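You operate a simulated robot arm through the tools that you are given. There is no shell and no other tool. Be economical: measure what you need, move in short steps, check, and stop when the job is done.

The job below is to be done with a simulated two-armed robot. You get a single attempt, and the scene is never put back.

JOB
Set the line up by the job card and jog a bundle out.
Fine: guides, both pressure wheels and speed first; it must reach the end stop straight, seam shut; leave the other controls alone.

Only the result counts: the job must be done as asked and must still hold three seconds after the hand-in. Knocking over, shifting, dropping, spilling or breaking anything else fails it.

ROBOT AND FRAMES
Two 7-joint arms with two-finger parallel grippers on one trunk, on a base that drives. Base frame: it is fixed to the floor where the robot stands at the start and does not move with it; the origin is under the middle of the robot, x ahead of it, y to its left, z up. Units: m, degrees, N and s.
The left shoulder is at the start at [0.02, 0.138, 1.497], the right one opposite. Each reaches about 0.671 m from its shoulder. Places, roughly: batch dial [-0.1, -0.7, 1]; black jog button [3.6, 0.1, 0.9]; bundle [0.5, 2.25, 0.25]; cross belt direction switch [1.7, 1.5, 0.6]; cross belt rocker [1.9, 1.4, 0.6]; cross belt speed dial [1.8, 1.5, 0.7]; delivery emergency stop [0.5, -0.7, 1.4]; delivery main switch [-0.2, -0.8, 1]; delivery reset button [-0.3, -0.8, 1]; delivery speed dial [0, -0.6, 1]; delivery start button [-0.2, -0.6, 1]; delivery stop button [-0.2, -0.7, 1]; end stop [1.6, 0.7, 1]; front pressure wheel [-0.3, -1.1, 1.2]; guide crank [0.5, 0, 1.1]; left green rocker [6.5, -1.9, 0.6]. Payload 1.57 kg a hand.
The TCP of each hand is the grasp point between the finger pads, 0.03 m short of the fingertips. In the tool frame z runs along the fingers and y along their closing line. The gripper opens to 0.08 m. The fingers are 0.017 m wide and 0.012 m thick; the gripper's body (0.04 by 0.082 m) begins 0.08 m behind the TCP.
Orientation is that of the tool frame in the base frame, as [roll, pitch, yaw] about the fixed x, y, z axes, in that order (R = Rz(yaw) Ry(pitch) Rx(roll)). With the fingers straight down and closing along the base's y, the tool's x points along the base's -x, its y along +y and its z along -z.

CONTROLS
- The arms move only by the tool play_rows. It takes "left_moves", "right_moves" or both (then of equal length, played together; a hand with none holds still); each is a list of rows, each a list of 7 numbers: the shift along the tool's x, y, z in units of 500 mm (1.0 is 500 mm), then the turn, a rotation vector about the tool's x, y, z in units of 90 degrees (1.0 is 90 degrees), then the opening, from 0 (shut) to 1 (fully open). In form: [[x, y, z, wx, wy, wz, claw], ...]. A call has 1 to 10 rows; each row is the pose to reach, as a shift and turn from the pose commanded when the call began, along the tool's axes at that moment. A call with a number of a shift or a turn outside -1 to 1 is refused whole. Rows are played at 5 a second. More than 0.05 m and 8.6 degrees between two rows, or a gripper value outside its range, and nothing of the call is played. Where a pose cannot be reached the arm comes as near as it can. A force on the tool above 40 N (or 10 N above the force at the start of the call, whichever is more), or a blocked arm, ends the call early, and 0.2 s more pass. The fingers move at their own pace (about 0.045 m/s each) and stop on an object; they squeeze with about 42 N. The grip force told is the motor's: it shows also when the fingers shut on nothing. Time passes only in rows, and 0.2 s behind the last, so rows that repeat a pose let the fingers close. It gives the time, the measured TCP pose, the force on the tool (base axes), the opening and the grip force at its end, in the units of the frame above (readings bear some noise), with the torque about the TCP (base axes, N m) and any sound that the robot's microphone picked up.
- Cameras (640 x 400 px; columns grow to the right, rows downward): "scene" is now at [0.1542, -0.027, 1.4834]; the picture's right is [-0.44, -0.90, 0.00], its down [0.51, -0.25, -0.82] and it looks along [0.74, -0.36, 0.57] (base axes); focal length 214 px, centre (320, 200). "left" rides on the left gripper at [0.072, 0.007, -0.122] in its tool frame; the picture's right is [-0.09, 1.00, 0.00], its down [-0.84, -0.08, -0.54] and it looks along [-0.54, -0.05, 0.84] (tool axes); focal length 238 px, centre (320, 200). "right" rides on the right gripper at [0.072, -0.007, -0.122] in its tool frame; the picture's right is [0.09, 1.00, 0.00], its down [-0.84, 0.08, -0.54] and it looks along [-0.54, 0.05, 0.84] (tool axes); focal length 238 px, centre (320, 200).
- grab_frame(camera): a new picture of that camera. It takes no simulated time.
- slide_trunk(by): slides the trunk up (or, below 0, down) by that many m; the arms and the scene camera ride with it, the base frame stays. It gives what a move gives, with no picture.
- drive_base(legs): drives the robot by 1 to 6 legs, each [ahead, left, turn to the left] in m, m and degrees, along the robot's own axes; the way and the turn of a leg run together, so that a leg with both is an arc; at most 1.5 m and 180 degrees a leg. The arms and the cameras ride along, it lands a little off, and it stops where it bumps. It gives what a move gives.
- turn_head(pan, tilt): turns the head with the scene camera to pan (to the left, within 60 degrees either way) and tilt (down, from -29 to 69), counted from straight ahead of the robot. It gives what a move gives.
- pixel_to_xyz(camera, pixels): for up to 12 pixels [column, row] of the newest picture of that camera ("zoom" is the newest enlarged one), the place [x, y, z] in the base frame of the surface seen there, good to about 0.003 m. It takes no simulated time.
- zoom(camera, box): a new picture of the part [left, top, right, bottom] of that camera's present view, enlarged. It takes no simulated time.
- close_job(): hands the job in; it is judged then, once.

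Go step by step. Measure first, check grasps and placings, and put right what went wrong. The budget is 80 turns and 62 pictures, counting those below and the enlarged ones. Unless the task says otherwise, let go and move clear before handing in, and close with one line.

The tools are called after ">>>" by a JSON object that holds its "op" and its "data". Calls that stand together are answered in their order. play_rows: Moves the arms, as the interface text tells. Its arguments: {"type":"object","properties":{"left_moves":{"type":"array"},"right_moves":{"type":"array"}},"required":[]} The other tools are called the same way: slide_trunk (by) slides the trunk up or down; drive_base (legs) drives the base; turn_head (pan, tilt) turns the head that bears the scene camera; grab_frame (camera) takes a picture; pixel_to_xyz (camera, pixels) gives the place of the surface under pixels of a picture; zoom (camera, box) takes an enlarged picture of a part of a camera's view; close_job () hands the job in.

At the start:

```text
time: 0.0
left_eef_pos: [0.2657, -0.0152, 1.3107]
left_tool_rot: [168.1, 8.7, -178.3]
left_wrist_force: [97.0, 6.7, -168.8]
left_torque: [1.82, -3.08, 0.83]
left_width: 0.08
left_grip_force: 0.0
right_eef_pos: [0.2388, -0.3708, 1.3466]
right_tool_rot: [179.7, -6.1, 179.9]
right_wrist_force: [-0.8, 0.0, -0.4]
right_torque: [-0.02, -0.02, 0.01]
right_width: 0.0799
right_grip_force: 0.0
trunk travel left (down, up): [-0.872, 0.368]
robot x, y, heading: [0.0002, 0.0034, -0.1]
head pan, tilt: [-22.9, 68.8]
```

scene: 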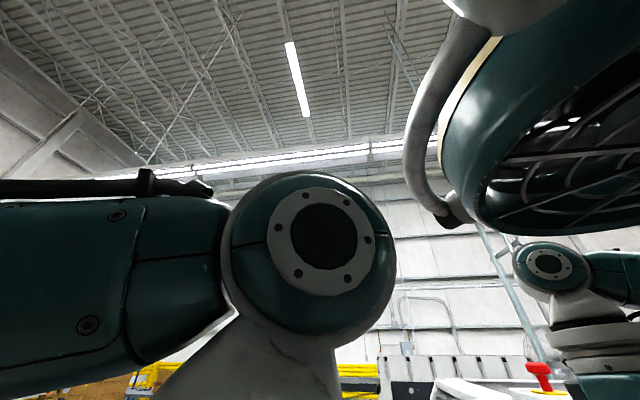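
right: 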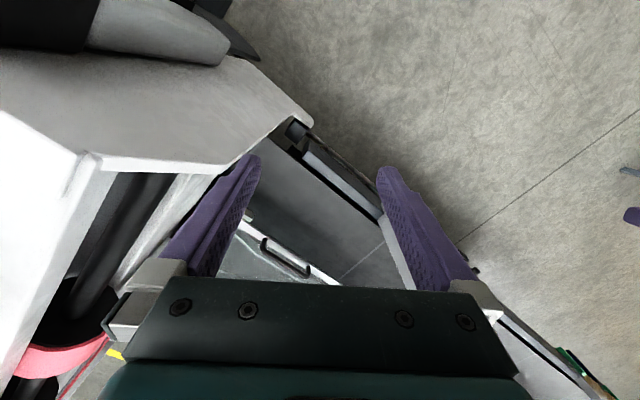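
left: 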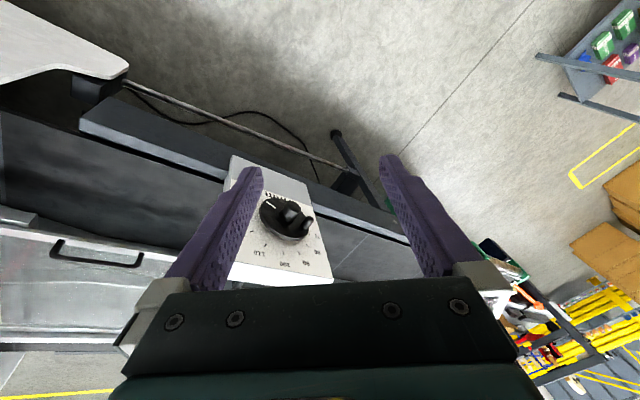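

The scene camera is looking up at the roof even though tilt reads 68.8. The left wrist also reads a large force (97, 7, -169 N), which may be contact or bias. I'll turn the head to see how tilt behaves and take a picture.

>>> {"op": "turn_head", "data": {"pan": -20, "tilt": 20}}

>>> {"op": "grab_frame", "data": {"camera": "scene"}}

```text
time: 1.2
left_eef_pos: [0.2706, -0.0114, 1.3084]
left_tool_rot: [167.5, 9.6, -177.8]
left_wrist_force: [58.1, 31.6, -83.4]
left_torque: [-2.65, -0.18, -1.92]
left_width: 0.0799
left_grip_force: 0.0
right_eef_pos: [0.2391, -0.3695, 1.3466]
right_tool_rot: [179.7, -6.3, 179.9]
right_wrist_force: [0.6, -0.3, 0.5]
right_torque: [-0.02, 0.02, 0.01]
right_width: 0.0803
right_grip_force: 0.1
trunk travel left (down, up): [-0.872, 0.368]
robot x, y, heading: [0.0, -0.0018, -0.0]
head pan, tilt: [-20.0, 20.0]
```

```text
58 pictures are left
```

scene: 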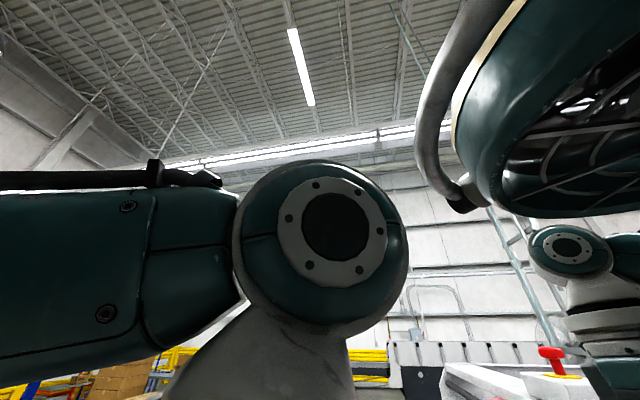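

Panning moved the picture about as expected, but tilt changed nothing. The left-wrist force fell when the head moved, so the left hand is probably pressed against the head. I'll move the left hand a little forward and left, at the same height, and check the forces.

>>> {"op": "play_rows", "data": {"left_moves": [[-0.03, 0.03, 0, 0, 0, 0, 1], [-0.06, 0.08, 0, 0, 0, 0, 1], [-0.1, 0.14, 0, 0, 0, 0, 1], [-0.12, 0.2, 0, 0, 0, 0, 1], [-0.12, 0.2, 0, 0, 0, 0, 1]]}}

>>> {"op": "grab_frame", "data": {"camera": "scene"}}

```text
time: 2.4
left_eef_pos: [0.319, 0.0859, 1.3412]
left_tool_rot: [168.1, 8.8, -178.5]
left_wrist_force: [-0.1, 0.3, 0.5]
left_torque: [0.02, -0.01, 0.02]
left_width: 0.0802
left_grip_force: 0.0
right_eef_pos: [0.2398, -0.3705, 1.3467]
right_tool_rot: [179.7, -6.3, 179.9]
right_wrist_force: [-0.1, 0.5, -0.3]
right_torque: [0.02, -0.01, 0.0]
right_width: 0.0801
right_grip_force: 0.0
trunk travel left (down, up): [-0.872, 0.368]
robot x, y, heading: [0.004, 0.0002, -0.0]
head pan, tilt: [-20.0, 20.0]
```

```text
57 pictures are left
```

scene: 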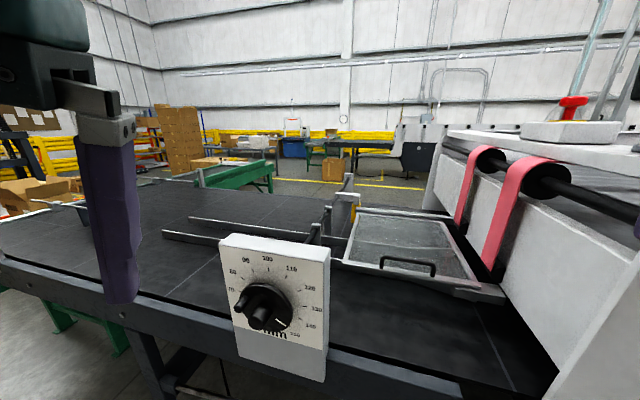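

The head is free and the left force is near zero. The scene picture now shows the guide crank dial at (263, 303). Next I'll look right for the delivery panel and the job card.

>>> {"op": "zoom", "data": {"camera": "scene", "box": [190, 220, 350, 390]}}

>>> {"op": "turn_head", "data": {"pan": -60, "tilt": 25}}

>>> {"op": "grab_frame", "data": {"camera": "scene"}}

```text
2.35 times, centred on (270, 305) of scene
```

zoom: 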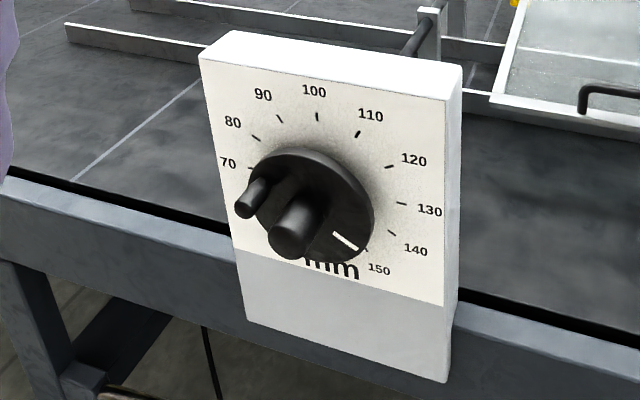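

```text
time: 3.4
left_eef_pos: [0.3202, 0.0834, 1.3398]
left_tool_rot: [168.1, 8.7, -178.4]
left_wrist_force: [-0.6, 0.5, 0.2]
left_torque: [-0.04, 0.0, 0.01]
left_width: 0.0802
left_grip_force: 0.0
right_eef_pos: [0.2399, -0.3693, 1.3467]
right_tool_rot: [179.7, -6.2, 179.9]
right_wrist_force: [-0.8, 0.1, 0.0]
right_torque: [-0.01, 0.01, 0.05]
right_width: 0.0799
right_grip_force: 0.1
trunk travel left (down, up): [-0.872, 0.368]
robot x, y, heading: [-0.0004, -0.0028, -0.1]
head pan, tilt: [-60.0, 25.0]
```

```text
55 pictures are left
```

scene: 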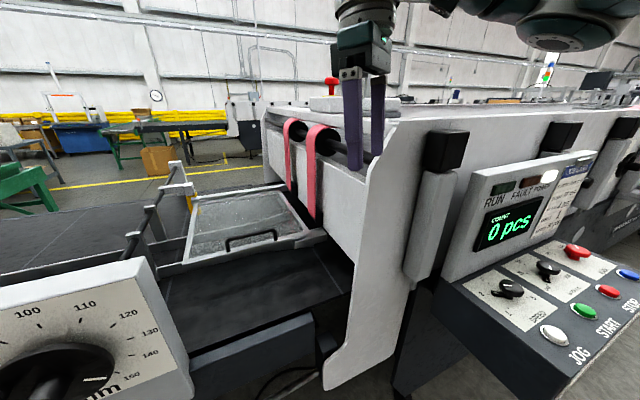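

The guide pointer sits near 148. The panel has a display plus paper or labels around (560, 200), so I'll zoom in there.

>>> {"op": "zoom", "data": {"camera": "scene", "box": [470, 140, 620, 250]}}

>>> {"op": "zoom", "data": {"camera": "scene", "box": [440, 230, 640, 370]}}

>>> {"op": "grab_frame", "data": {"camera": "right"}}

```text
3.64 times, centred on (545, 195) of scene
```

zoom: 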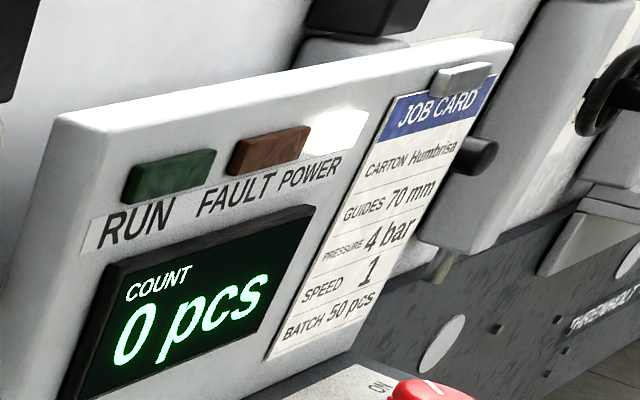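

```text
2.86 times, centred on (540, 300) of scene
```

zoom: 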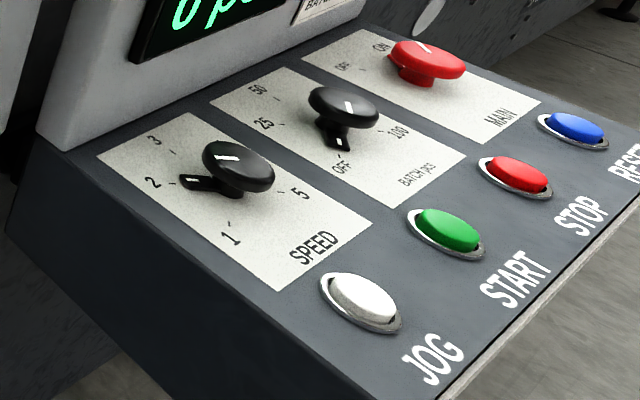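

```text
52 pictures are left
```

right: 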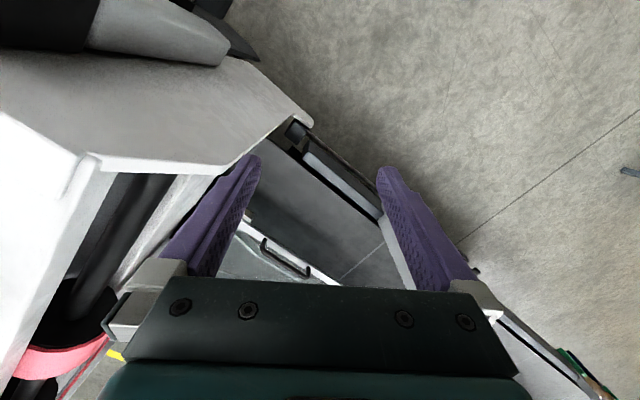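

The job card reads guides 70 mm, pressure 4 bar, speed 1 and batch 50 (batch stays as it is). I'll start with the guide crank, looking straight at it and measuring.

>>> {"op": "turn_head", "data": {"pan": -10, "tilt": 38}}

>>> {"op": "zoom", "data": {"camera": "scene", "box": [200, 130, 380, 290]}}

```text
time: 4.6
left_eef_pos: [0.3187, 0.0837, 1.3395]
left_tool_rot: [168.0, 8.8, -178.4]
left_wrist_force: [-0.3, 0.1, 0.2]
left_torque: [0.0, -0.01, -0.02]
left_width: 0.0798
left_grip_force: 0.1
right_eef_pos: [0.2393, -0.371, 1.3463]
right_tool_rot: [179.8, -6.2, 179.9]
right_wrist_force: [0.0, -0.4, -0.6]
right_torque: [0.02, -0.03, 0.03]
right_width: 0.0802
right_grip_force: 0.0
trunk travel left (down, up): [-0.872, 0.368]
robot x, y, heading: [0.0025, 0.0007, -0.1]
head pan, tilt: [-10.0, 38.0]
```

```text
2.50 times, centred on (290, 210) of scene
```

zoom: 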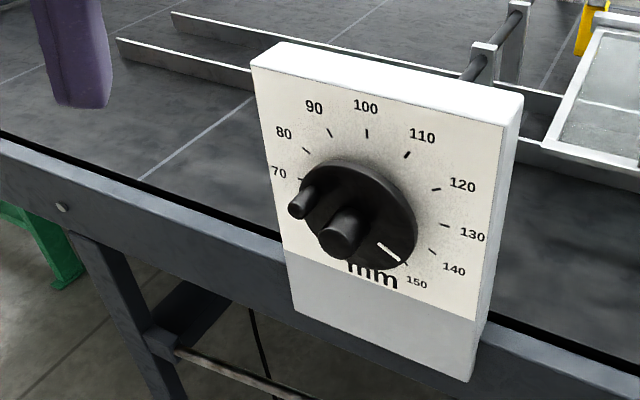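

>>> {"op": "pixel_to_xyz", "data": {"camera": "zoom", "pixels": [[367, 133], [301, 180], [433, 251], [345, 230], [335, 240], [298, 210], [310, 195], [390, 253], [360, 190], [280, 70], [490, 110], [460, 350]]}}

```text
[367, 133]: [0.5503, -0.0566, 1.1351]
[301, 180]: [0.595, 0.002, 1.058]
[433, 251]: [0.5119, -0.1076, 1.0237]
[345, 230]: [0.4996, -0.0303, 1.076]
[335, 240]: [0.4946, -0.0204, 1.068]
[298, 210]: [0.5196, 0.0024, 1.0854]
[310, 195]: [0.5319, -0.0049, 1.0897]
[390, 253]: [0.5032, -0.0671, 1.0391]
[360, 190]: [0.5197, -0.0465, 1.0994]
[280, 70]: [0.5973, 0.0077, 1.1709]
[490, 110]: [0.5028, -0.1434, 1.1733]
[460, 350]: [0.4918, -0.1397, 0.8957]
```

The dial face normal points at about azimuth 148°, and the hub tip is near (0.496, -0.024, 1.07). I'll drive left and turn so I face it squarely, well clear of the machine.

>>> {"op": "drive_base", "data": {"legs": [[-0.03, 0.19, 0], [0, 0, -32]]}}

>>> {"op": "turn_head", "data": {"pan": 0, "tilt": 38}}

>>> {"op": "grab_frame", "data": {"camera": "scene"}}

```text
time: 7.7
left_eef_pos: [0.2856, 0.0929, 1.3391]
left_tool_rot: [168.2, 8.8, 149.6]
left_wrist_force: [0.9, 0.0, 0.5]
left_torque: [-0.01, 0.02, -0.01]
left_width: 0.0801
left_grip_force: 0.0
right_eef_pos: [-0.0229, -0.2498, 1.3473]
right_tool_rot: [179.7, -6.2, 147.9]
right_wrist_force: [0.3, -0.4, -0.3]
right_torque: [-0.04, 0.02, -0.01]
right_width: 0.0802
right_grip_force: 0.1
trunk travel left (down, up): [-0.872, 0.368]
robot x, y, heading: [-0.0336, 0.1925, -32.1]
head pan, tilt: [-10.0, 38.0]
```

```text
time: 8.5
left_eef_pos: [0.2864, 0.0928, 1.3398]
left_tool_rot: [168.2, 8.6, 149.6]
left_wrist_force: [0.0, 0.9, 1.4]
left_torque: [-0.06, -0.02, 0.01]
left_width: 0.08
left_grip_force: 0.1
right_eef_pos: [-0.0233, -0.2497, 1.3451]
right_tool_rot: [179.8, -6.4, 147.8]
right_wrist_force: [0.0, 0.1, 0.5]
right_torque: [0.02, 0.0, -0.02]
right_width: 0.0798
right_grip_force: 0.0
trunk travel left (down, up): [-0.872, 0.368]
robot x, y, heading: [-0.0278, 0.1901, -32.3]
head pan, tilt: [0.0, 38.0]
```

```text
50 pictures are left
```

scene: 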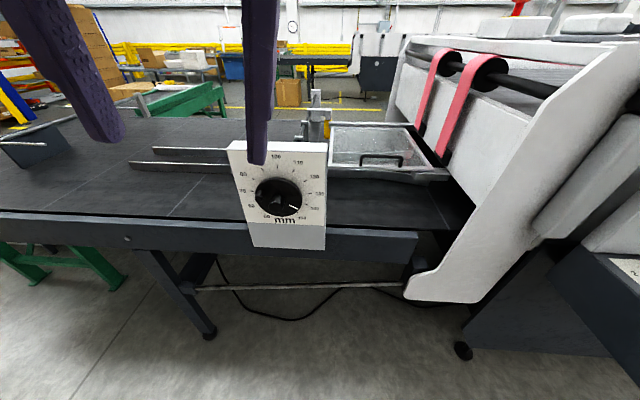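

Now the dial faces me squarely at (278, 195). I'll zoom in and measure the hub, disc and pin.

>>> {"op": "zoom", "data": {"camera": "scene", "box": [222, 142, 334, 212]}}

>>> {"op": "slide_trunk", "data": {"by": -0.15}}

>>> {"op": "zoom", "data": {"camera": "scene", "box": [210, 90, 350, 190]}}

```text
5.71 times, centred on (278, 177) of scene
```

zoom: 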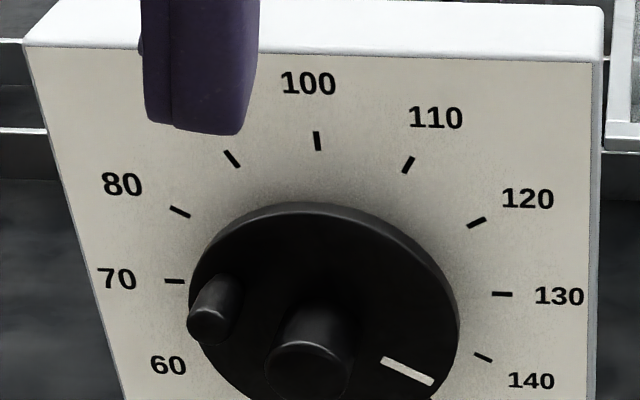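

```text
time: 10.2
left_eef_pos: [0.2858, 0.0919, 1.191]
left_tool_rot: [168.2, 8.8, 149.6]
left_wrist_force: [-0.1, -0.2, 0.4]
left_torque: [0.01, 0.02, 0.04]
left_width: 0.0801
left_grip_force: 0.0
right_eef_pos: [-0.0235, -0.2504, 1.1964]
right_tool_rot: [179.8, -6.3, 148.0]
right_wrist_force: [0.2, 0.4, -0.2]
right_torque: [0.01, 0.01, 0.05]
right_width: 0.08
right_grip_force: 0.0
trunk travel left (down, up): [-0.722, 0.518]
robot x, y, heading: [-0.028, 0.1897, -32.0]
head pan, tilt: [0.0, 38.0]
```

```text
4.00 times, centred on (280, 140) of scene
```

zoom: 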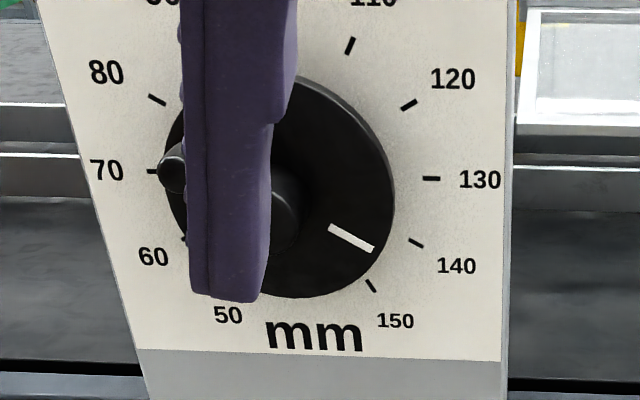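

The scale is 30° per 10 mm, with 100 at the top and 70 at exact left. The pointer sits near +118°, so it needs roughly a 210° counterclockwise turn. I'll bring the left hand round to point at the hub while staying about 0.12 m off it.

>>> {"op": "play_rows", "data": {"left_moves": [[-0.022, -0.003, 0.022, 0, -0.0889, 0, 1], [-0.044, -0.005, 0.044, 0, -0.1778, 0, 1], [-0.067, -0.008, 0.065, 0, -0.2667, 0, 1], [-0.089, -0.01, 0.087, 0, -0.3556, 0, 1], [-0.111, -0.013, 0.109, 0, -0.4444, 0, 1], [-0.133, -0.016, 0.131, 0, -0.5333, 0, 1], [-0.155, -0.018, 0.153, 0, -0.6222, 0, 1], [-0.178, -0.021, 0.174, 0, -0.7111, 0, 1], [-0.2, -0.023, 0.196, 0, -0.8, 0, 1], [-0.222, -0.026, 0.218, 0, -0.8889, 0, 1]]}}

>>> {"op": "grab_frame", "data": {"camera": "scene"}}

```text
time: 12.4
left_eef_pos: [0.399, 0.0361, 1.0969]
left_tool_rot: [94.9, 78.1, 66.5]
left_wrist_force: [0.0, 0.6, 0.7]
left_torque: [0.0, 0.03, 0.01]
left_width: 0.0801
left_grip_force: 0.0
right_eef_pos: [-0.0239, -0.2511, 1.1954]
right_tool_rot: [179.7, -6.3, 147.9]
right_wrist_force: [-0.4, 0.4, 0.1]
right_torque: [0.01, 0.0, -0.01]
right_width: 0.0799
right_grip_force: 0.0
trunk travel left (down, up): [-0.722, 0.518]
robot x, y, heading: [-0.0309, 0.1874, -31.8]
head pan, tilt: [0.0, 38.0]
```

```text
47 pictures are left
```

scene: 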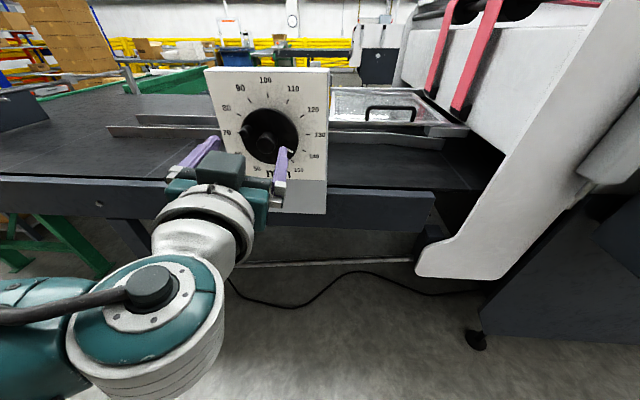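

The hand points at the dial with nothing blocking the view. I'll zoom in and measure the face and hub from here.

>>> {"op": "zoom", "data": {"camera": "scene", "box": [200, 65, 340, 185]}}

```text
3.33 times, centred on (270, 125) of scene
```

zoom: 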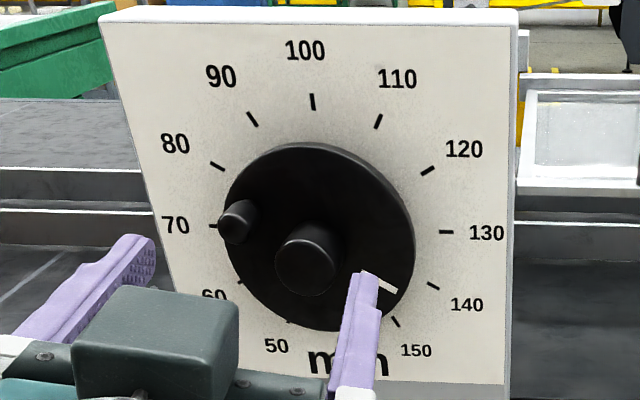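

>>> {"op": "pixel_to_xyz", "data": {"camera": "zoom", "pixels": [[305, 266], [282, 266], [326, 266], [305, 250], [305, 284], [235, 226], [320, 170], [380, 210], [260, 290], [313, 102], [213, 226], [446, 232]]}}

```text
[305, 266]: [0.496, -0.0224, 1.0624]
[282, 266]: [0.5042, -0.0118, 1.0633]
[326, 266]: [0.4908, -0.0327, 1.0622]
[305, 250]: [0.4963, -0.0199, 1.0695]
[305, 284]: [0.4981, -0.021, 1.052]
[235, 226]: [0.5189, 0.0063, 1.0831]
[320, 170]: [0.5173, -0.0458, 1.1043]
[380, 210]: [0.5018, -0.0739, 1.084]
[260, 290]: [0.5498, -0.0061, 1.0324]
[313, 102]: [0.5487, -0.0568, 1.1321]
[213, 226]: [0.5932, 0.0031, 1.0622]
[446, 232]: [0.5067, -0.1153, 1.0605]
```

The face is vertical with its centre at (0.550, -0.056, 1.061), and the tool should point at azimuth about -35°. The pin sits opposite the pointer, at upper left. I'll roll the left hand so the fingers close vertically, and bring it to 17 mm off the hub tip.

>>> {"op": "play_rows", "data": {"left_moves": [[0.0069, -0.0007, 0.0136, 0.0042, -0.0071, 0.0868, 0.9], [0.0137, -0.0015, 0.0272, 0.0084, -0.0143, 0.1736, 0.9], [0.0206, -0.0022, 0.0408, 0.0127, -0.0214, 0.2604, 0.9], [0.0274, -0.003, 0.0544, 0.0169, -0.0285, 0.3472, 0.8], [0.0343, -0.0037, 0.068, 0.0211, -0.0357, 0.434, 0.8], [0.0412, -0.0044, 0.0816, 0.0253, -0.0428, 0.5208, 0.8], [0.048, -0.0052, 0.0952, 0.0295, -0.0499, 0.6076, 0.8], [0.0549, -0.0059, 0.1088, 0.0338, -0.057, 0.6944, 0.8], [0.0617, -0.0067, 0.1224, 0.038, -0.0642, 0.7812, 0.8], [0.0686, -0.0074, 0.136, 0.0422, -0.0713, 0.868, 0.8]]}}

>>> {"op": "grab_frame", "data": {"camera": "left"}}

>>> {"op": "zoom", "data": {"camera": "scene", "box": [170, 65, 350, 215]}}

```text
time: 14.6
left_eef_pos: [0.4594, 0.0081, 1.0636]
left_tool_rot: [90.0, -0.1, 54.9]
left_wrist_force: [0.4, -0.1, 0.3]
left_torque: [0.0, 0.0, 0.01]
left_width: 0.064
left_grip_force: 0.0
right_eef_pos: [-0.0224, -0.2504, 1.1947]
right_tool_rot: [179.7, -6.4, 147.9]
right_wrist_force: [-0.4, 0.1, -0.8]
right_torque: [-0.02, 0.02, 0.01]
right_width: 0.0801
right_grip_force: 0.1
trunk travel left (down, up): [-0.722, 0.518]
robot x, y, heading: [-0.0295, 0.1934, -32.1]
head pan, tilt: [0.0, 38.0]
```

```text
45 pictures are left
```

left: 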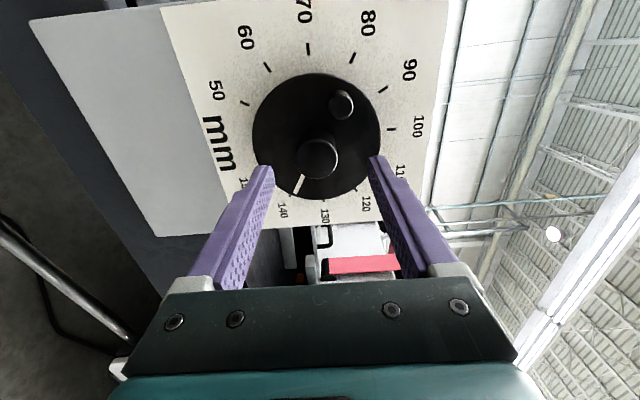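

```text
2.67 times, centred on (260, 140) of scene
```

zoom: 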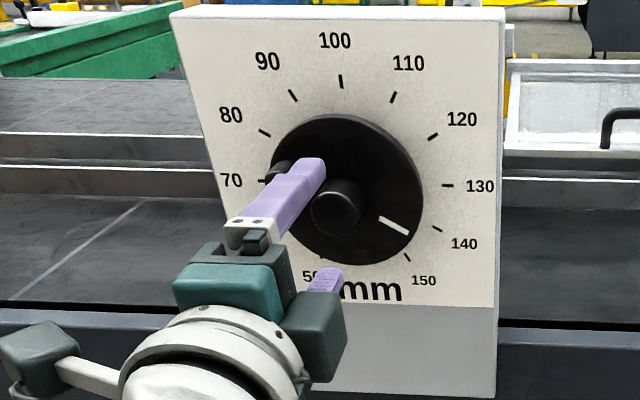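

The hub (318, 158) is centred between the fingers. I'll advance 43 mm and close on the hub.

>>> {"op": "play_rows", "data": {"left_moves": [[0, -0.004, 0.03, 0, 0, 0, 0.8], [0, -0.004, 0.06, 0, 0, 0, 0.8], [0, -0.004, 0.085, 0, 0, 0, 0.8], [0, -0.004, 0.085, 0, 0, 0, 0.4], [0, -0.004, 0.085, 0, 0, 0, 0], [0, -0.004, 0.085, 0, 0, 0, 0], [0, -0.004, 0.085, 0, 0, 0, 0]]}}

>>> {"op": "grab_frame", "data": {"camera": "left"}}

```text
time: 16.2
left_eef_pos: [0.4937, -0.017, 1.0602]
left_tool_rot: [90.2, 0.1, 54.8]
left_wrist_force: [4.7, -3.0, -6.6]
left_torque: [0.17, 0.2, -0.12]
left_width: 0.0334
left_grip_force: 32.6
right_eef_pos: [-0.0231, -0.2503, 1.1961]
right_tool_rot: [179.7, -6.4, 147.9]
right_wrist_force: [-0.3, 0.9, 0.1]
right_torque: [-0.01, -0.01, -0.02]
right_width: 0.0804
right_grip_force: 0.0
trunk travel left (down, up): [-0.722, 0.518]
robot x, y, heading: [-0.0319, 0.1885, -32.1]
head pan, tilt: [0.0, 38.0]
```

```text
43 pictures are left
```

left: 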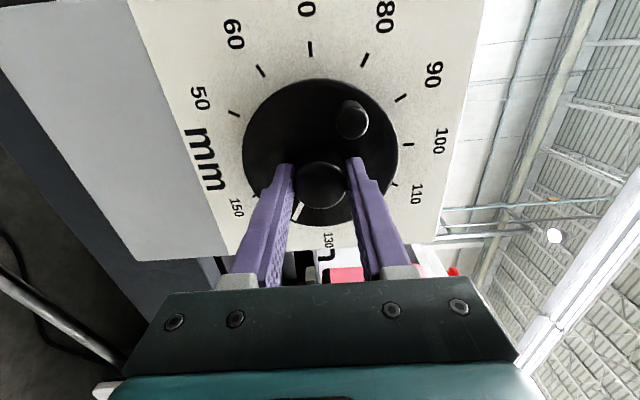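

I'm gripping the hub, 33 mm wide. I'll turn it counterclockwise by 85°.

>>> {"op": "play_rows", "data": {"left_moves": [[0, 0, 0, 0, 0, -0.094, 0], [0, 0, 0, 0, 0, -0.188, 0], [0, 0, 0, 0, 0, -0.282, 0], [0, 0, 0, 0, 0, -0.376, 0], [0, 0, 0, 0, 0, -0.47, 0], [0, 0, 0, 0, 0, -0.564, 0], [0, 0, 0, 0, 0, -0.658, 0], [0, 0, 0, 0, 0, -0.752, 0], [0, 0, 0, 0, 0, -0.846, 0], [0, 0, 0, 0, 0, -0.94, 0]]}}

>>> {"op": "zoom", "data": {"camera": "scene", "box": [170, 65, 350, 215]}}

```text
time: 18.4
left_eef_pos: [0.4947, -0.018, 1.0618]
left_tool_rot: [89.9, 84.8, 54.6]
left_wrist_force: [3.9, -3.7, -12.1]
left_torque: [0.72, 0.92, -0.95]
left_width: 0.0335
left_grip_force: 41.1
right_eef_pos: [-0.0245, -0.2509, 1.1958]
right_tool_rot: [179.7, -6.2, 147.9]
right_wrist_force: [-0.7, -0.6, -0.5]
right_torque: [0.01, -0.03, 0.03]
right_width: 0.0802
right_grip_force: 0.1
trunk travel left (down, up): [-0.722, 0.518]
robot x, y, heading: [-0.0308, 0.191, -31.9]
head pan, tilt: [0.0, 38.0]
```

```text
2.67 times, centred on (260, 140) of scene
```

zoom: 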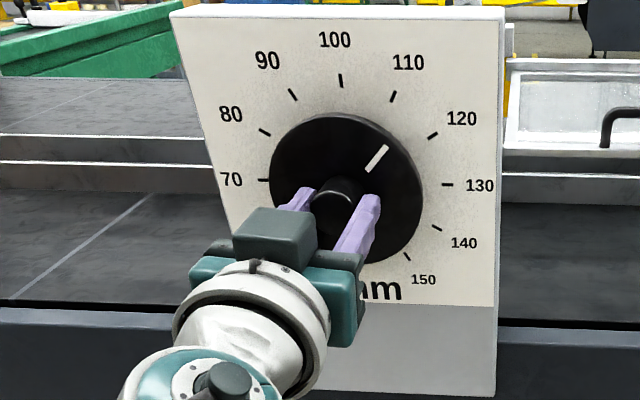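

The pointer followed to about 113. I'll turn another 85°.

>>> {"op": "play_rows", "data": {"left_moves": [[0, 0, 0, 0, 0, -0.094, 0], [0, 0, 0, 0, 0, -0.188, 0], [0, 0, 0, 0, 0, -0.282, 0], [0, 0, 0, 0, 0, -0.376, 0], [0, 0, 0, 0, 0, -0.47, 0], [0, 0, 0, 0, 0, -0.564, 0], [0, 0, 0, 0, 0, -0.658, 0], [0, 0, 0, 0, 0, -0.752, 0], [0, 0, 0, 0, 0, -0.846, 0], [0, 0, 0, 0, 0, -0.94, 0]]}}

>>> {"op": "zoom", "data": {"camera": "scene", "box": [170, 65, 350, 215]}}

```text
time: 20.6
left_eef_pos: [0.4856, 0.0044, 1.0866]
left_tool_rot: [-91.5, 25.7, -126.8]
left_wrist_force: [-9.5, 14.8, 15.9]
left_torque: [-0.08, -0.2, 0.16]
left_width: 0.0002
left_grip_force: 21.4
left hand out of reach, approached as far as the arm can: row 7, 8, 9, 10
right_eef_pos: [-0.0216, -0.2473, 1.195]
right_tool_rot: [179.5, -6.2, 148.1]
right_wrist_force: [-0.3, -0.1, 0.0]
right_torque: [0.0, 0.01, -0.02]
right_width: 0.0802
right_grip_force: 0.0
trunk travel left (down, up): [-0.722, 0.518]
robot x, y, heading: [-0.0319, 0.1917, -31.7]
head pan, tilt: [0.0, 38.0]
stopped in row 10 (left hand): the force on the tool passed its limit at 156 N (the readings are from after the stop); the commanded pose is now the measured one
```

```text
2.67 times, centred on (260, 140) of scene
```

zoom: 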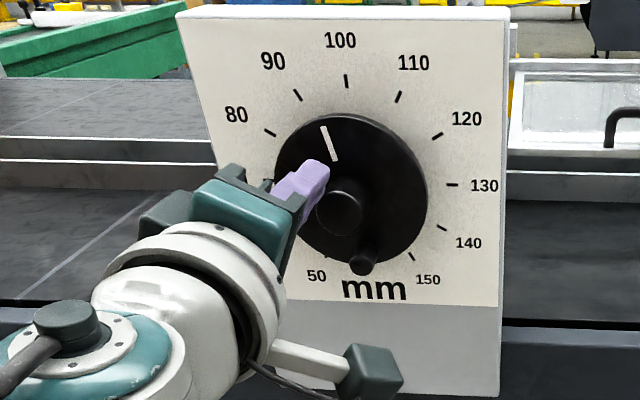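

The wrist hit its limit and the fingers slipped off, but the pointer now reads about 94, so 72° remains. I'll back off 55 mm, open, and roll back for a fresh grasp.

>>> {"op": "play_rows", "data": {"left_moves": [[0, 0, -0.06, 0, 0, 0, 0], [0, 0, -0.11, 0, 0, 0, 0], [0, 0, -0.11, 0, 0, 0.094, 0.4], [0, 0, -0.11, 0, 0, 0.188, 0.8], [0, 0, -0.11, 0, 0, 0.282, 0.8], [0, 0, -0.11, 0, 0, 0.376, 0.8], [0, 0, -0.11, 0, 0, 0.47, 0.8], [0, 0, -0.11, 0, 0, 0.564, 0.8], [0, 0, -0.11, 0, 0, 0.658, 0.8], [0, 0, -0.11, 0, 0, 0.752, 0.8]]}}

>>> {"op": "zoom", "data": {"camera": "scene", "box": [170, 65, 350, 215]}}

```text
time: 22.8
left_eef_pos: [0.4389, 0.0348, 1.0856]
left_tool_rot: [116.8, 86.4, 80.3]
left_wrist_force: [0.2, -0.5, -0.5]
left_torque: [0.01, 0.02, -0.01]
left_width: 0.0639
left_grip_force: 0.0
right_eef_pos: [-0.0228, -0.2511, 1.1953]
right_tool_rot: [179.6, -6.3, 148.0]
right_wrist_force: [0.2, 0.5, 0.4]
right_torque: [-0.01, 0.01, 0.01]
right_width: 0.0801
right_grip_force: 0.2
trunk travel left (down, up): [-0.722, 0.518]
robot x, y, heading: [-0.0329, 0.1919, -31.9]
head pan, tilt: [0.0, 38.0]
```

```text
2.67 times, centred on (260, 140) of scene
```

zoom: 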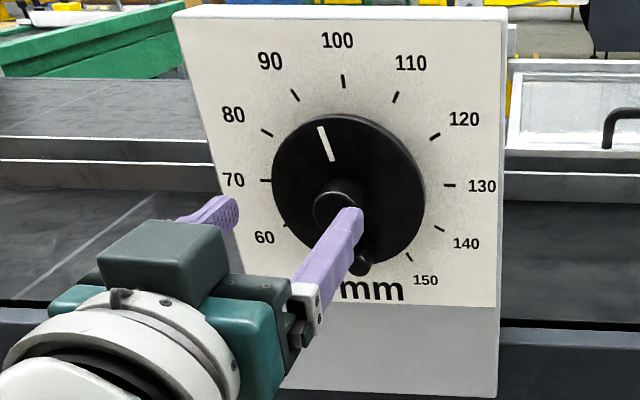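

The pointer reads about 93. I'll realign at 28° roll, clear of the pin at the bottom, then advance and close.

>>> {"op": "play_rows", "data": {"left_moves": [[0.0114, -0.0055, 0.017, -0.0049, -0.0034, 0.0687, 0.8], [0.0228, -0.011, 0.0341, -0.0098, -0.0067, 0.1374, 0.8], [0.0342, -0.0165, 0.0511, -0.0146, -0.01, 0.2061, 0.8], [0.0456, -0.022, 0.0682, -0.0195, -0.0134, 0.2748, 0.8], [0.0448, -0.0213, 0.0982, -0.0195, -0.0134, 0.2748, 0.8], [0.044, -0.0205, 0.1282, -0.0195, -0.0134, 0.2748, 0.8], [0.0433, -0.02, 0.1532, -0.0195, -0.0134, 0.2748, 0.7], [0.0433, -0.02, 0.1532, -0.0195, -0.0134, 0.2748, 0], [0.0433, -0.02, 0.1532, -0.0195, -0.0134, 0.2748, 0], [0.0433, -0.02, 0.1532, -0.0195, -0.0134, 0.2748, 0]]}}

>>> {"op": "grab_frame", "data": {"camera": "left"}}

```text
time: 24.2
left_eef_pos: [0.4866, 0.0135, 1.0493]
left_tool_rot: [91.2, 59.0, 56.4]
left_wrist_force: [-33.5, 19.3, 9.3]
left_torque: [0.2, 0.77, -1.22]
left_width: 0.0539
left_grip_force: 0.0
right_eef_pos: [-0.0256, -0.2467, 1.1936]
right_tool_rot: [179.7, -6.7, 148.1]
right_wrist_force: [0.6, 0.4, 0.4]
right_torque: [0.03, 0.04, -0.01]
right_width: 0.0799
right_grip_force: 0.1
trunk travel left (down, up): [-0.722, 0.518]
robot x, y, heading: [-0.0275, 0.1923, -31.8]
head pan, tilt: [0.0, 38.0]
stopped in row 7 (left hand): the force on the tool passed its limit at 50 N (the readings are from after the stop); the commanded pose is now the measured one
```

```text
39 pictures are left
```

left: 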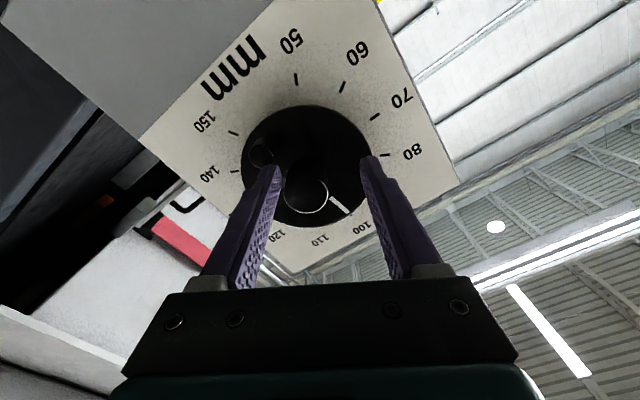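

A fingertip landed on the crank pin because the hand was about 20 mm off to the left and low. I'll back off and realign at the pre-grasp point, then check before advancing.

>>> {"op": "play_rows", "data": {"left_moves": [[0, 0, -0.04, 0, 0, 0, 0.75], [-0.02, -0.011, -0.05, 0, 0, 0, 0.75], [-0.041, -0.0226, -0.0368, 0, 0, 0, 0.75], [-0.041, -0.0226, -0.0368, 0, 0, 0, 0.75], [-0.041, -0.0226, -0.0368, 0, 0, 0, 0.75]]}}

>>> {"op": "grab_frame", "data": {"camera": "left"}}

```text
time: 25.4
left_eef_pos: [0.4736, 0.0149, 1.0607]
left_tool_rot: [90.9, 56.5, 56.3]
left_wrist_force: [-0.1, -0.5, -1.0]
left_torque: [-0.02, 0.02, 0.04]
left_width: 0.0601
left_grip_force: 0.0
right_eef_pos: [-0.0221, -0.2502, 1.1962]
right_tool_rot: [179.7, -6.3, 148.1]
right_wrist_force: [-0.1, 0.2, 1.1]
right_torque: [0.02, 0.01, -0.02]
right_width: 0.08
right_grip_force: 0.1
trunk travel left (down, up): [-0.722, 0.518]
robot x, y, heading: [-0.0282, 0.1854, -31.7]
head pan, tilt: [0.0, 38.0]
```

```text
38 pictures are left
```

left: 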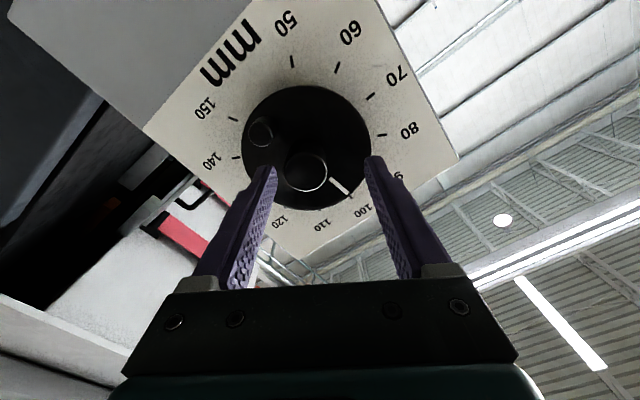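

The hand is still about 14 mm left of the hub axis; the hub at (305, 173) confirms it. I'll correct that sideways and read the pose again.

>>> {"op": "play_rows", "data": {"left_moves": [[-0.0164, -0.0228, 0, 0, 0, 0, 0.75], [-0.0164, -0.0228, 0, 0, 0, 0, 0.75]]}}

>>> {"op": "grab_frame", "data": {"camera": "left"}}

```text
time: 26.2
left_eef_pos: [0.4794, 0.0215, 1.0587]
left_tool_rot: [90.6, 53.6, 56.9]
left_wrist_force: [1.2, -0.5, 0.1]
left_torque: [0.0, -0.04, 0.0]
left_width: 0.06
left_grip_force: 0.0
right_eef_pos: [-0.022, -0.2491, 1.1966]
right_tool_rot: [179.6, -6.2, 148.1]
right_wrist_force: [0.5, -0.6, -0.7]
right_torque: [0.0, -0.02, -0.01]
right_width: 0.0798
right_grip_force: 0.1
trunk travel left (down, up): [-0.722, 0.518]
robot x, y, heading: [-0.0277, 0.1898, -31.7]
head pan, tilt: [0.0, 38.0]
stopped in row 2 (left hand): the arm was blocked; the commanded pose is now the measured one
```

```text
37 pictures are left
```

left: 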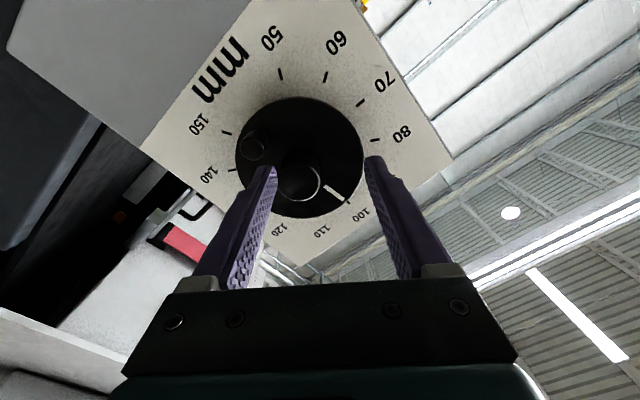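

The arm reports "blocked" and is drifting the wrong way, so some link of the left arm is touching something. I'll look with the scene camera.

>>> {"op": "turn_head", "data": {"pan": 20, "tilt": 55}}

>>> {"op": "grab_frame", "data": {"camera": "scene"}}

```text
time: 27.0
left_eef_pos: [0.4785, 0.0213, 1.0573]
left_tool_rot: [90.8, 53.5, 57.0]
left_wrist_force: [0.5, -0.3, 0.6]
left_torque: [0.03, 0.01, 0.03]
left_width: 0.0599
left_grip_force: 0.1
right_eef_pos: [-0.0225, -0.2495, 1.1948]
right_tool_rot: [179.7, -6.3, 148.0]
right_wrist_force: [0.0, 1.0, 0.0]
right_torque: [-0.01, 0.0, -0.02]
right_width: 0.0799
right_grip_force: 0.1
trunk travel left (down, up): [-0.722, 0.518]
robot x, y, heading: [-0.028, 0.1923, -31.8]
head pan, tilt: [20.0, 55.0]
```

```text
36 pictures are left
```

scene: 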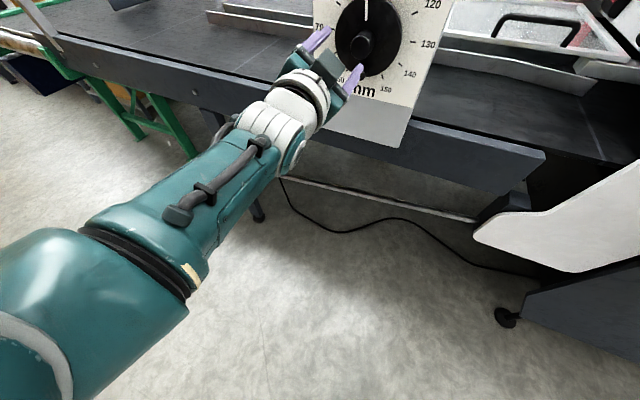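

The forearm comes in from the left and lies close to the table rail near (225, 125). I'll measure whether the wrist is touching the rail.

>>> {"op": "pixel_to_xyz", "data": {"camera": "scene", "pixels": [[222, 126], [232, 118], [200, 90], [250, 105], [290, 95], [310, 85], [265, 140], [180, 215], [120, 230], [330, 60], [215, 140], [350, 150]]}}

```text
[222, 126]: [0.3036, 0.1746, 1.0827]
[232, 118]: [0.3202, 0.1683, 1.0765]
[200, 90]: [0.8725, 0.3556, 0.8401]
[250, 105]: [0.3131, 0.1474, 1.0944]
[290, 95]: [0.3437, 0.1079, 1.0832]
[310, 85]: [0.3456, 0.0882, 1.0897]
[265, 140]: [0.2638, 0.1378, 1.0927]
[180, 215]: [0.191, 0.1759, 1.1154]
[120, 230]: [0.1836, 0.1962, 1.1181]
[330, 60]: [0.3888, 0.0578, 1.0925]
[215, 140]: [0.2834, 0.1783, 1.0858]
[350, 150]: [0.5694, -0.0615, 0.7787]
```

There's no contact outside: the rail is far away at (0.87, 0.36), so the wrist is just near its own joint limits. The left wrist has its range on the positive-roll side, so I'll back off and roll the other way (+) for a new grasp.

>>> {"op": "play_rows", "data": {"left_moves": [[0, 0, -0.07, 0, 0, 0, 0.75], [0, 0, -0.12, 0, 0, 0.08, 0.75], [0, 0, -0.12, 0, 0, 0.17, 0.75], [0, 0, -0.12, 0, 0, 0.26, 0.75], [0, 0, -0.12, 0, 0, 0.35, 0.75], [0, 0, -0.12, 0, 0, 0.44, 0.75], [0, 0, -0.12, 0, 0, 0.53, 0.75], [0, 0, -0.12, 0, 0, 0.62, 0.75], [0, 0, -0.12, 0, 0, 0.71, 0.75], [0, 0, -0.12, 0, 0, 0.8, 0.75]]}}

>>> {"op": "turn_head", "data": {"pan": 0, "tilt": 38}}

>>> {"op": "grab_frame", "data": {"camera": "scene"}}

```text
time: 29.2
left_eef_pos: [0.4333, 0.0657, 1.053]
left_tool_rot: [90.8, -22.2, 55.5]
left_wrist_force: [-0.1, -1.1, 0.3]
left_torque: [-0.01, -0.01, -0.02]
left_width: 0.0596
left_grip_force: 0.0
right_eef_pos: [-0.0226, -0.2499, 1.1961]
right_tool_rot: [179.7, -6.2, 148.1]
right_wrist_force: [0.3, 0.0, 0.1]
right_torque: [-0.02, -0.03, -0.01]
right_width: 0.0802
right_grip_force: 0.2
trunk travel left (down, up): [-0.722, 0.518]
robot x, y, heading: [-0.03, 0.1902, -31.8]
head pan, tilt: [20.0, 55.0]
```

```text
time: 30.1
left_eef_pos: [0.4379, 0.0673, 1.0569]
left_tool_rot: [90.3, -21.9, 56.1]
left_wrist_force: [-0.2, -0.5, 0.6]
left_torque: [-0.03, -0.01, 0.01]
left_width: 0.0603
left_grip_force: 0.1
right_eef_pos: [-0.0226, -0.2482, 1.1942]
right_tool_rot: [179.7, -6.4, 148.0]
right_wrist_force: [0.2, -0.2, 0.7]
right_torque: [0.02, 0.02, 0.02]
right_width: 0.08
right_grip_force: 0.1
trunk travel left (down, up): [-0.722, 0.518]
robot x, y, heading: [-0.0308, 0.1913, -31.7]
head pan, tilt: [0.0, 38.0]
```

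```text
35 pictures are left
```

scene: 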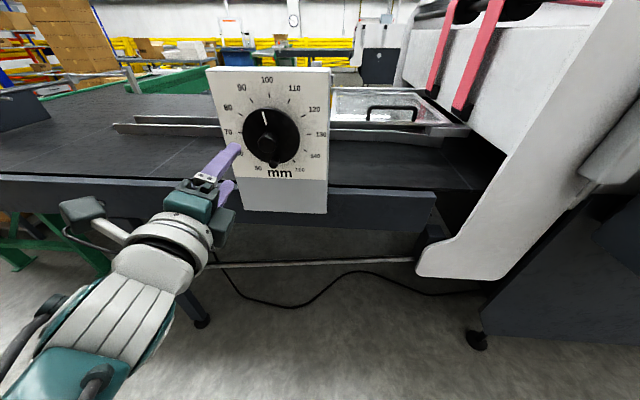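

The pointer is still near 94 and the arm tracks properly again. I'll align in front of the hub at about 130° roll and check.

>>> {"op": "play_rows", "data": {"left_moves": [[-0.02, 0.011, 0.02, 0, 0, 0.06, 0.75], [-0.045, 0.024, 0.05, 0, 0, 0.13, 0.75], [-0.0666, 0.0368, 0.1036, 0, 0, 0.2, 0.75], [-0.0666, 0.0368, 0.1036, 0, 0, 0.2, 0.75], [-0.0666, 0.0368, 0.1036, 0, 0, 0.2, 0.75]]}}

>>> {"op": "grab_frame", "data": {"camera": "left"}}

```text
time: 31.5
left_eef_pos: [0.4722, 0.0227, 1.058]
left_tool_rot: [90.5, -41.8, 57.2]
left_wrist_force: [0.1, 0.1, 0.2]
left_torque: [0.02, -0.01, 0.0]
left_width: 0.0599
left_grip_force: 0.0
right_eef_pos: [-0.0222, -0.2491, 1.1955]
right_tool_rot: [179.7, -6.2, 148.1]
right_wrist_force: [-0.3, -0.1, 0.7]
right_torque: [0.01, -0.02, -0.03]
right_width: 0.0802
right_grip_force: 0.1
trunk travel left (down, up): [-0.722, 0.518]
robot x, y, heading: [-0.029, 0.1891, -31.6]
head pan, tilt: [0.0, 38.0]
stopped in row 5 (left hand): the arm was blocked; the commanded pose is now the measured one
```

```text
34 pictures are left
```

left: 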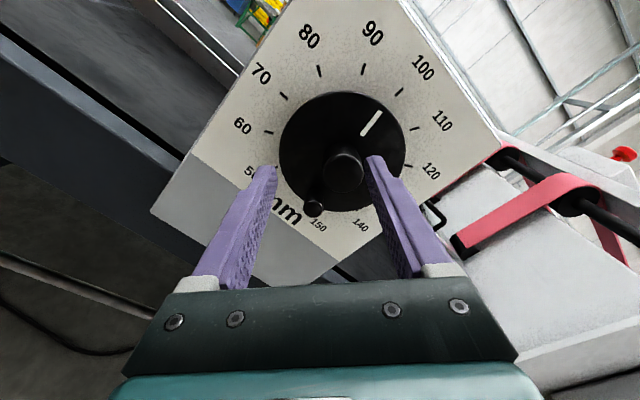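

It was blocked again at 20 mm left of the axis; the arm won't reach further right from this base position. I'll back the hand off 60 mm and shift the base right, so the dial comes in front of the left shoulder.

>>> {"op": "play_rows", "data": {"left_moves": [[0, 0, -0.06, 0, 0, 0, 0.75], [0, 0, -0.12, 0, 0, 0, 0.75], [0, 0, -0.12, 0, 0, 0, 0.75]]}}

>>> {"op": "drive_base", "data": {"legs": [[0.03, -0.1, -3]]}}

>>> {"op": "grab_frame", "data": {"camera": "scene"}}

```text
time: 32.3
left_eef_pos: [0.426, 0.0616, 1.0601]
left_tool_rot: [90.0, -43.5, 57.6]
left_wrist_force: [0.3, -0.7, -0.9]
left_torque: [0.0, -0.01, 0.01]
left_width: 0.06
left_grip_force: 0.1
right_eef_pos: [-0.0214, -0.2499, 1.1954]
right_tool_rot: [179.8, -6.3, 148.0]
right_wrist_force: [-0.8, 0.4, -0.2]
right_torque: [0.01, 0.0, -0.02]
right_width: 0.0799
right_grip_force: 0.0
trunk travel left (down, up): [-0.722, 0.518]
robot x, y, heading: [-0.0323, 0.1933, -31.8]
head pan, tilt: [0.0, 38.0]
```

```text
time: 33.4
left_eef_pos: [0.385, -0.0618, 1.0562]
left_tool_rot: [90.5, -43.5, 53.7]
left_wrist_force: [0.4, -0.5, 0.5]
left_torque: [-0.01, -0.01, -0.04]
left_width: 0.0601
left_grip_force: 0.0
right_eef_pos: [-0.0751, -0.3477, 1.1956]
right_tool_rot: [179.8, -6.3, 145.1]
right_wrist_force: [-0.3, 0.2, -0.1]
right_torque: [0.01, 0.0, 0.0]
right_width: 0.08
right_grip_force: 0.2
trunk travel left (down, up): [-0.722, 0.518]
robot x, y, heading: [-0.0602, 0.0925, -34.8]
head pan, tilt: [0.0, 38.0]
```

```text
33 pictures are left
```

scene: 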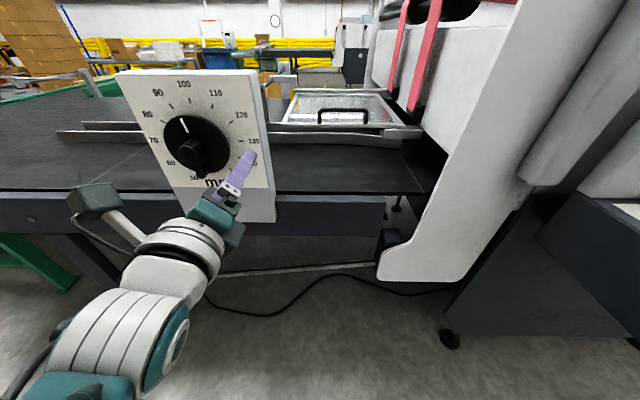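

The hand now has room. I'll move to the pre-grasp point in front of the hub.

>>> {"op": "play_rows", "data": {"left_moves": [[0.04, -0.035, 0.01, 0, 0, 0, 0.75], [0.08, -0.07, 0.02, 0, 0, 0, 0.75], [0.12, -0.1, 0.03, 0, 0, 0, 0.75], [0.152, -0.1298, 0.0404, 0, 0, 0, 0.75], [0.152, -0.1298, 0.0404, 0, 0, 0, 0.75]]}}

>>> {"op": "grab_frame", "data": {"camera": "left"}}

```text
time: 34.6
left_eef_pos: [0.4618, 0.0075, 1.0617]
left_tool_rot: [90.6, -43.5, 53.7]
left_wrist_force: [-0.4, -0.6, -0.7]
left_torque: [-0.01, 0.03, -0.01]
left_width: 0.0601
left_grip_force: 0.1
right_eef_pos: [-0.0741, -0.3485, 1.1969]
right_tool_rot: [179.6, -6.4, 145.0]
right_wrist_force: [-0.7, 0.0, 0.9]
right_torque: [0.01, -0.01, 0.03]
right_width: 0.0803
right_grip_force: 0.1
trunk travel left (down, up): [-0.722, 0.518]
robot x, y, heading: [-0.0585, 0.0927, -34.9]
head pan, tilt: [0.0, 38.0]
```

```text
32 pictures are left
```

left: 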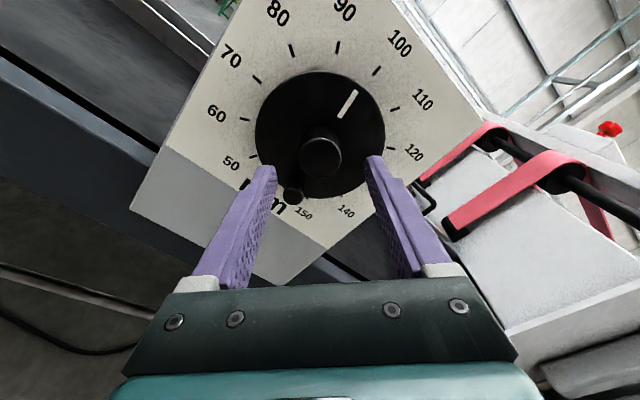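

The hub (320, 155) is well centred and the pin (293, 193) is clear of both fingers. I'll advance and close.

>>> {"op": "play_rows", "data": {"left_moves": [[0, 0, 0.03, 0, 0, 0, 0.75], [0, 0, 0.06, 0, 0, 0, 0.75], [0, 0, 0.083, 0, 0, 0, 0.75], [0, 0, 0.083, 0, 0, 0, 0.4], [0, 0, 0.083, 0, 0, 0, 0], [0, 0, 0.083, 0, 0, 0, 0], [0, 0, 0.083, 0, 0, 0, 0]]}}

>>> {"op": "zoom", "data": {"camera": "scene", "box": [110, 65, 290, 205]}}

```text
time: 36.2
left_eef_pos: [0.4961, -0.0165, 1.0601]
left_tool_rot: [90.7, -43.5, 53.7]
left_wrist_force: [3.6, -0.7, -4.0]
left_torque: [-0.27, -0.37, -0.13]
left_width: 0.0333
left_grip_force: 34.1
right_eef_pos: [-0.0731, -0.3485, 1.1957]
right_tool_rot: [179.7, -6.2, 145.2]
right_wrist_force: [0.0, 0.8, 0.0]
right_torque: [0.02, 0.01, -0.01]
right_width: 0.0801
right_grip_force: 0.0
trunk travel left (down, up): [-0.722, 0.518]
robot x, y, heading: [-0.0615, 0.0923, -34.9]
head pan, tilt: [0.0, 38.0]
```

```text
2.86 times, centred on (200, 135) of scene
```

zoom: 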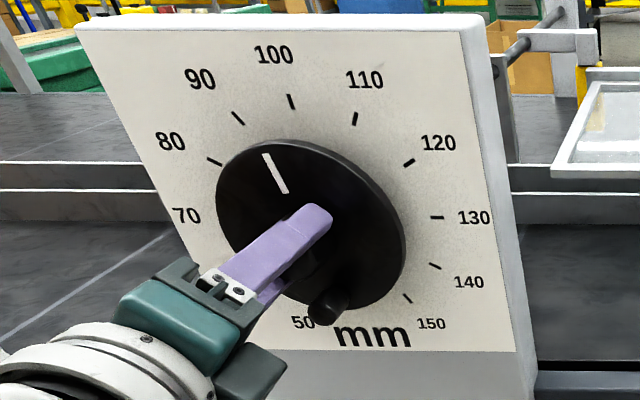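

The grip is good and the pointer is at about -19°. I'll turn -68°, then check.

>>> {"op": "play_rows", "data": {"left_moves": [[0, 0, 0, 0, 0, -0.09, 0], [0, 0, 0, 0, 0, -0.18, 0], [0, 0, 0, 0, 0, -0.27, 0], [0, 0, 0, 0, 0, -0.36, 0], [0, 0, 0, 0, 0, -0.45, 0], [0, 0, 0, 0, 0, -0.54, 0], [0, 0, 0, 0, 0, -0.63, 0], [0, 0, 0, 0, 0, -0.71, 0], [0, 0, 0, 0, 0, -0.755, 0], [0, 0, 0, 0, 0, -0.755, 0]]}}

>>> {"op": "zoom", "data": {"camera": "scene", "box": [110, 65, 290, 205]}}

>>> {"op": "grab_frame", "data": {"camera": "left"}}

```text
time: 38.4
left_eef_pos: [0.4962, -0.0166, 1.0601]
left_tool_rot: [90.6, 24.7, 54.4]
left_wrist_force: [13.7, -5.2, -18.2]
left_torque: [-0.42, -0.54, -0.1]
left_width: 0.0333
left_grip_force: 41.1
right_eef_pos: [-0.0734, -0.3494, 1.1957]
right_tool_rot: [179.7, -6.2, 145.1]
right_wrist_force: [0.0, 0.1, -0.2]
right_torque: [-0.01, 0.03, -0.02]
right_width: 0.0803
right_grip_force: 0.2
trunk travel left (down, up): [-0.722, 0.518]
robot x, y, heading: [-0.0609, 0.0926, -34.7]
head pan, tilt: [0.0, 38.0]
```

```text
2.86 times, centred on (200, 135) of scene
```

zoom: 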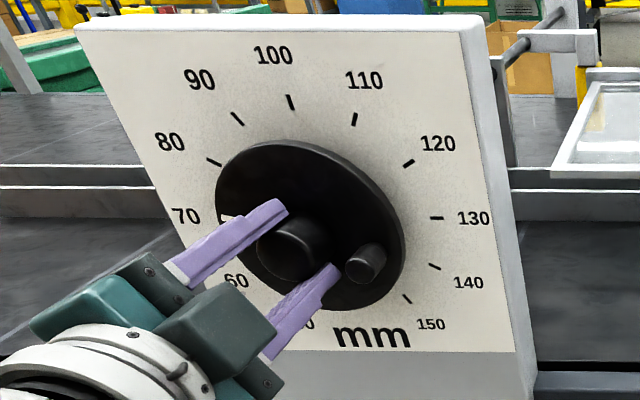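

```text
29 pictures are left
```

left: 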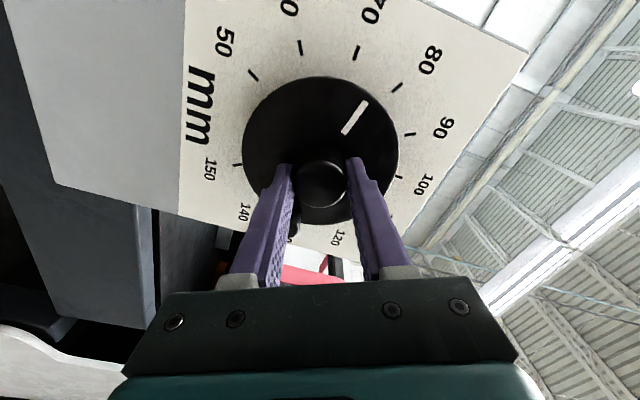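

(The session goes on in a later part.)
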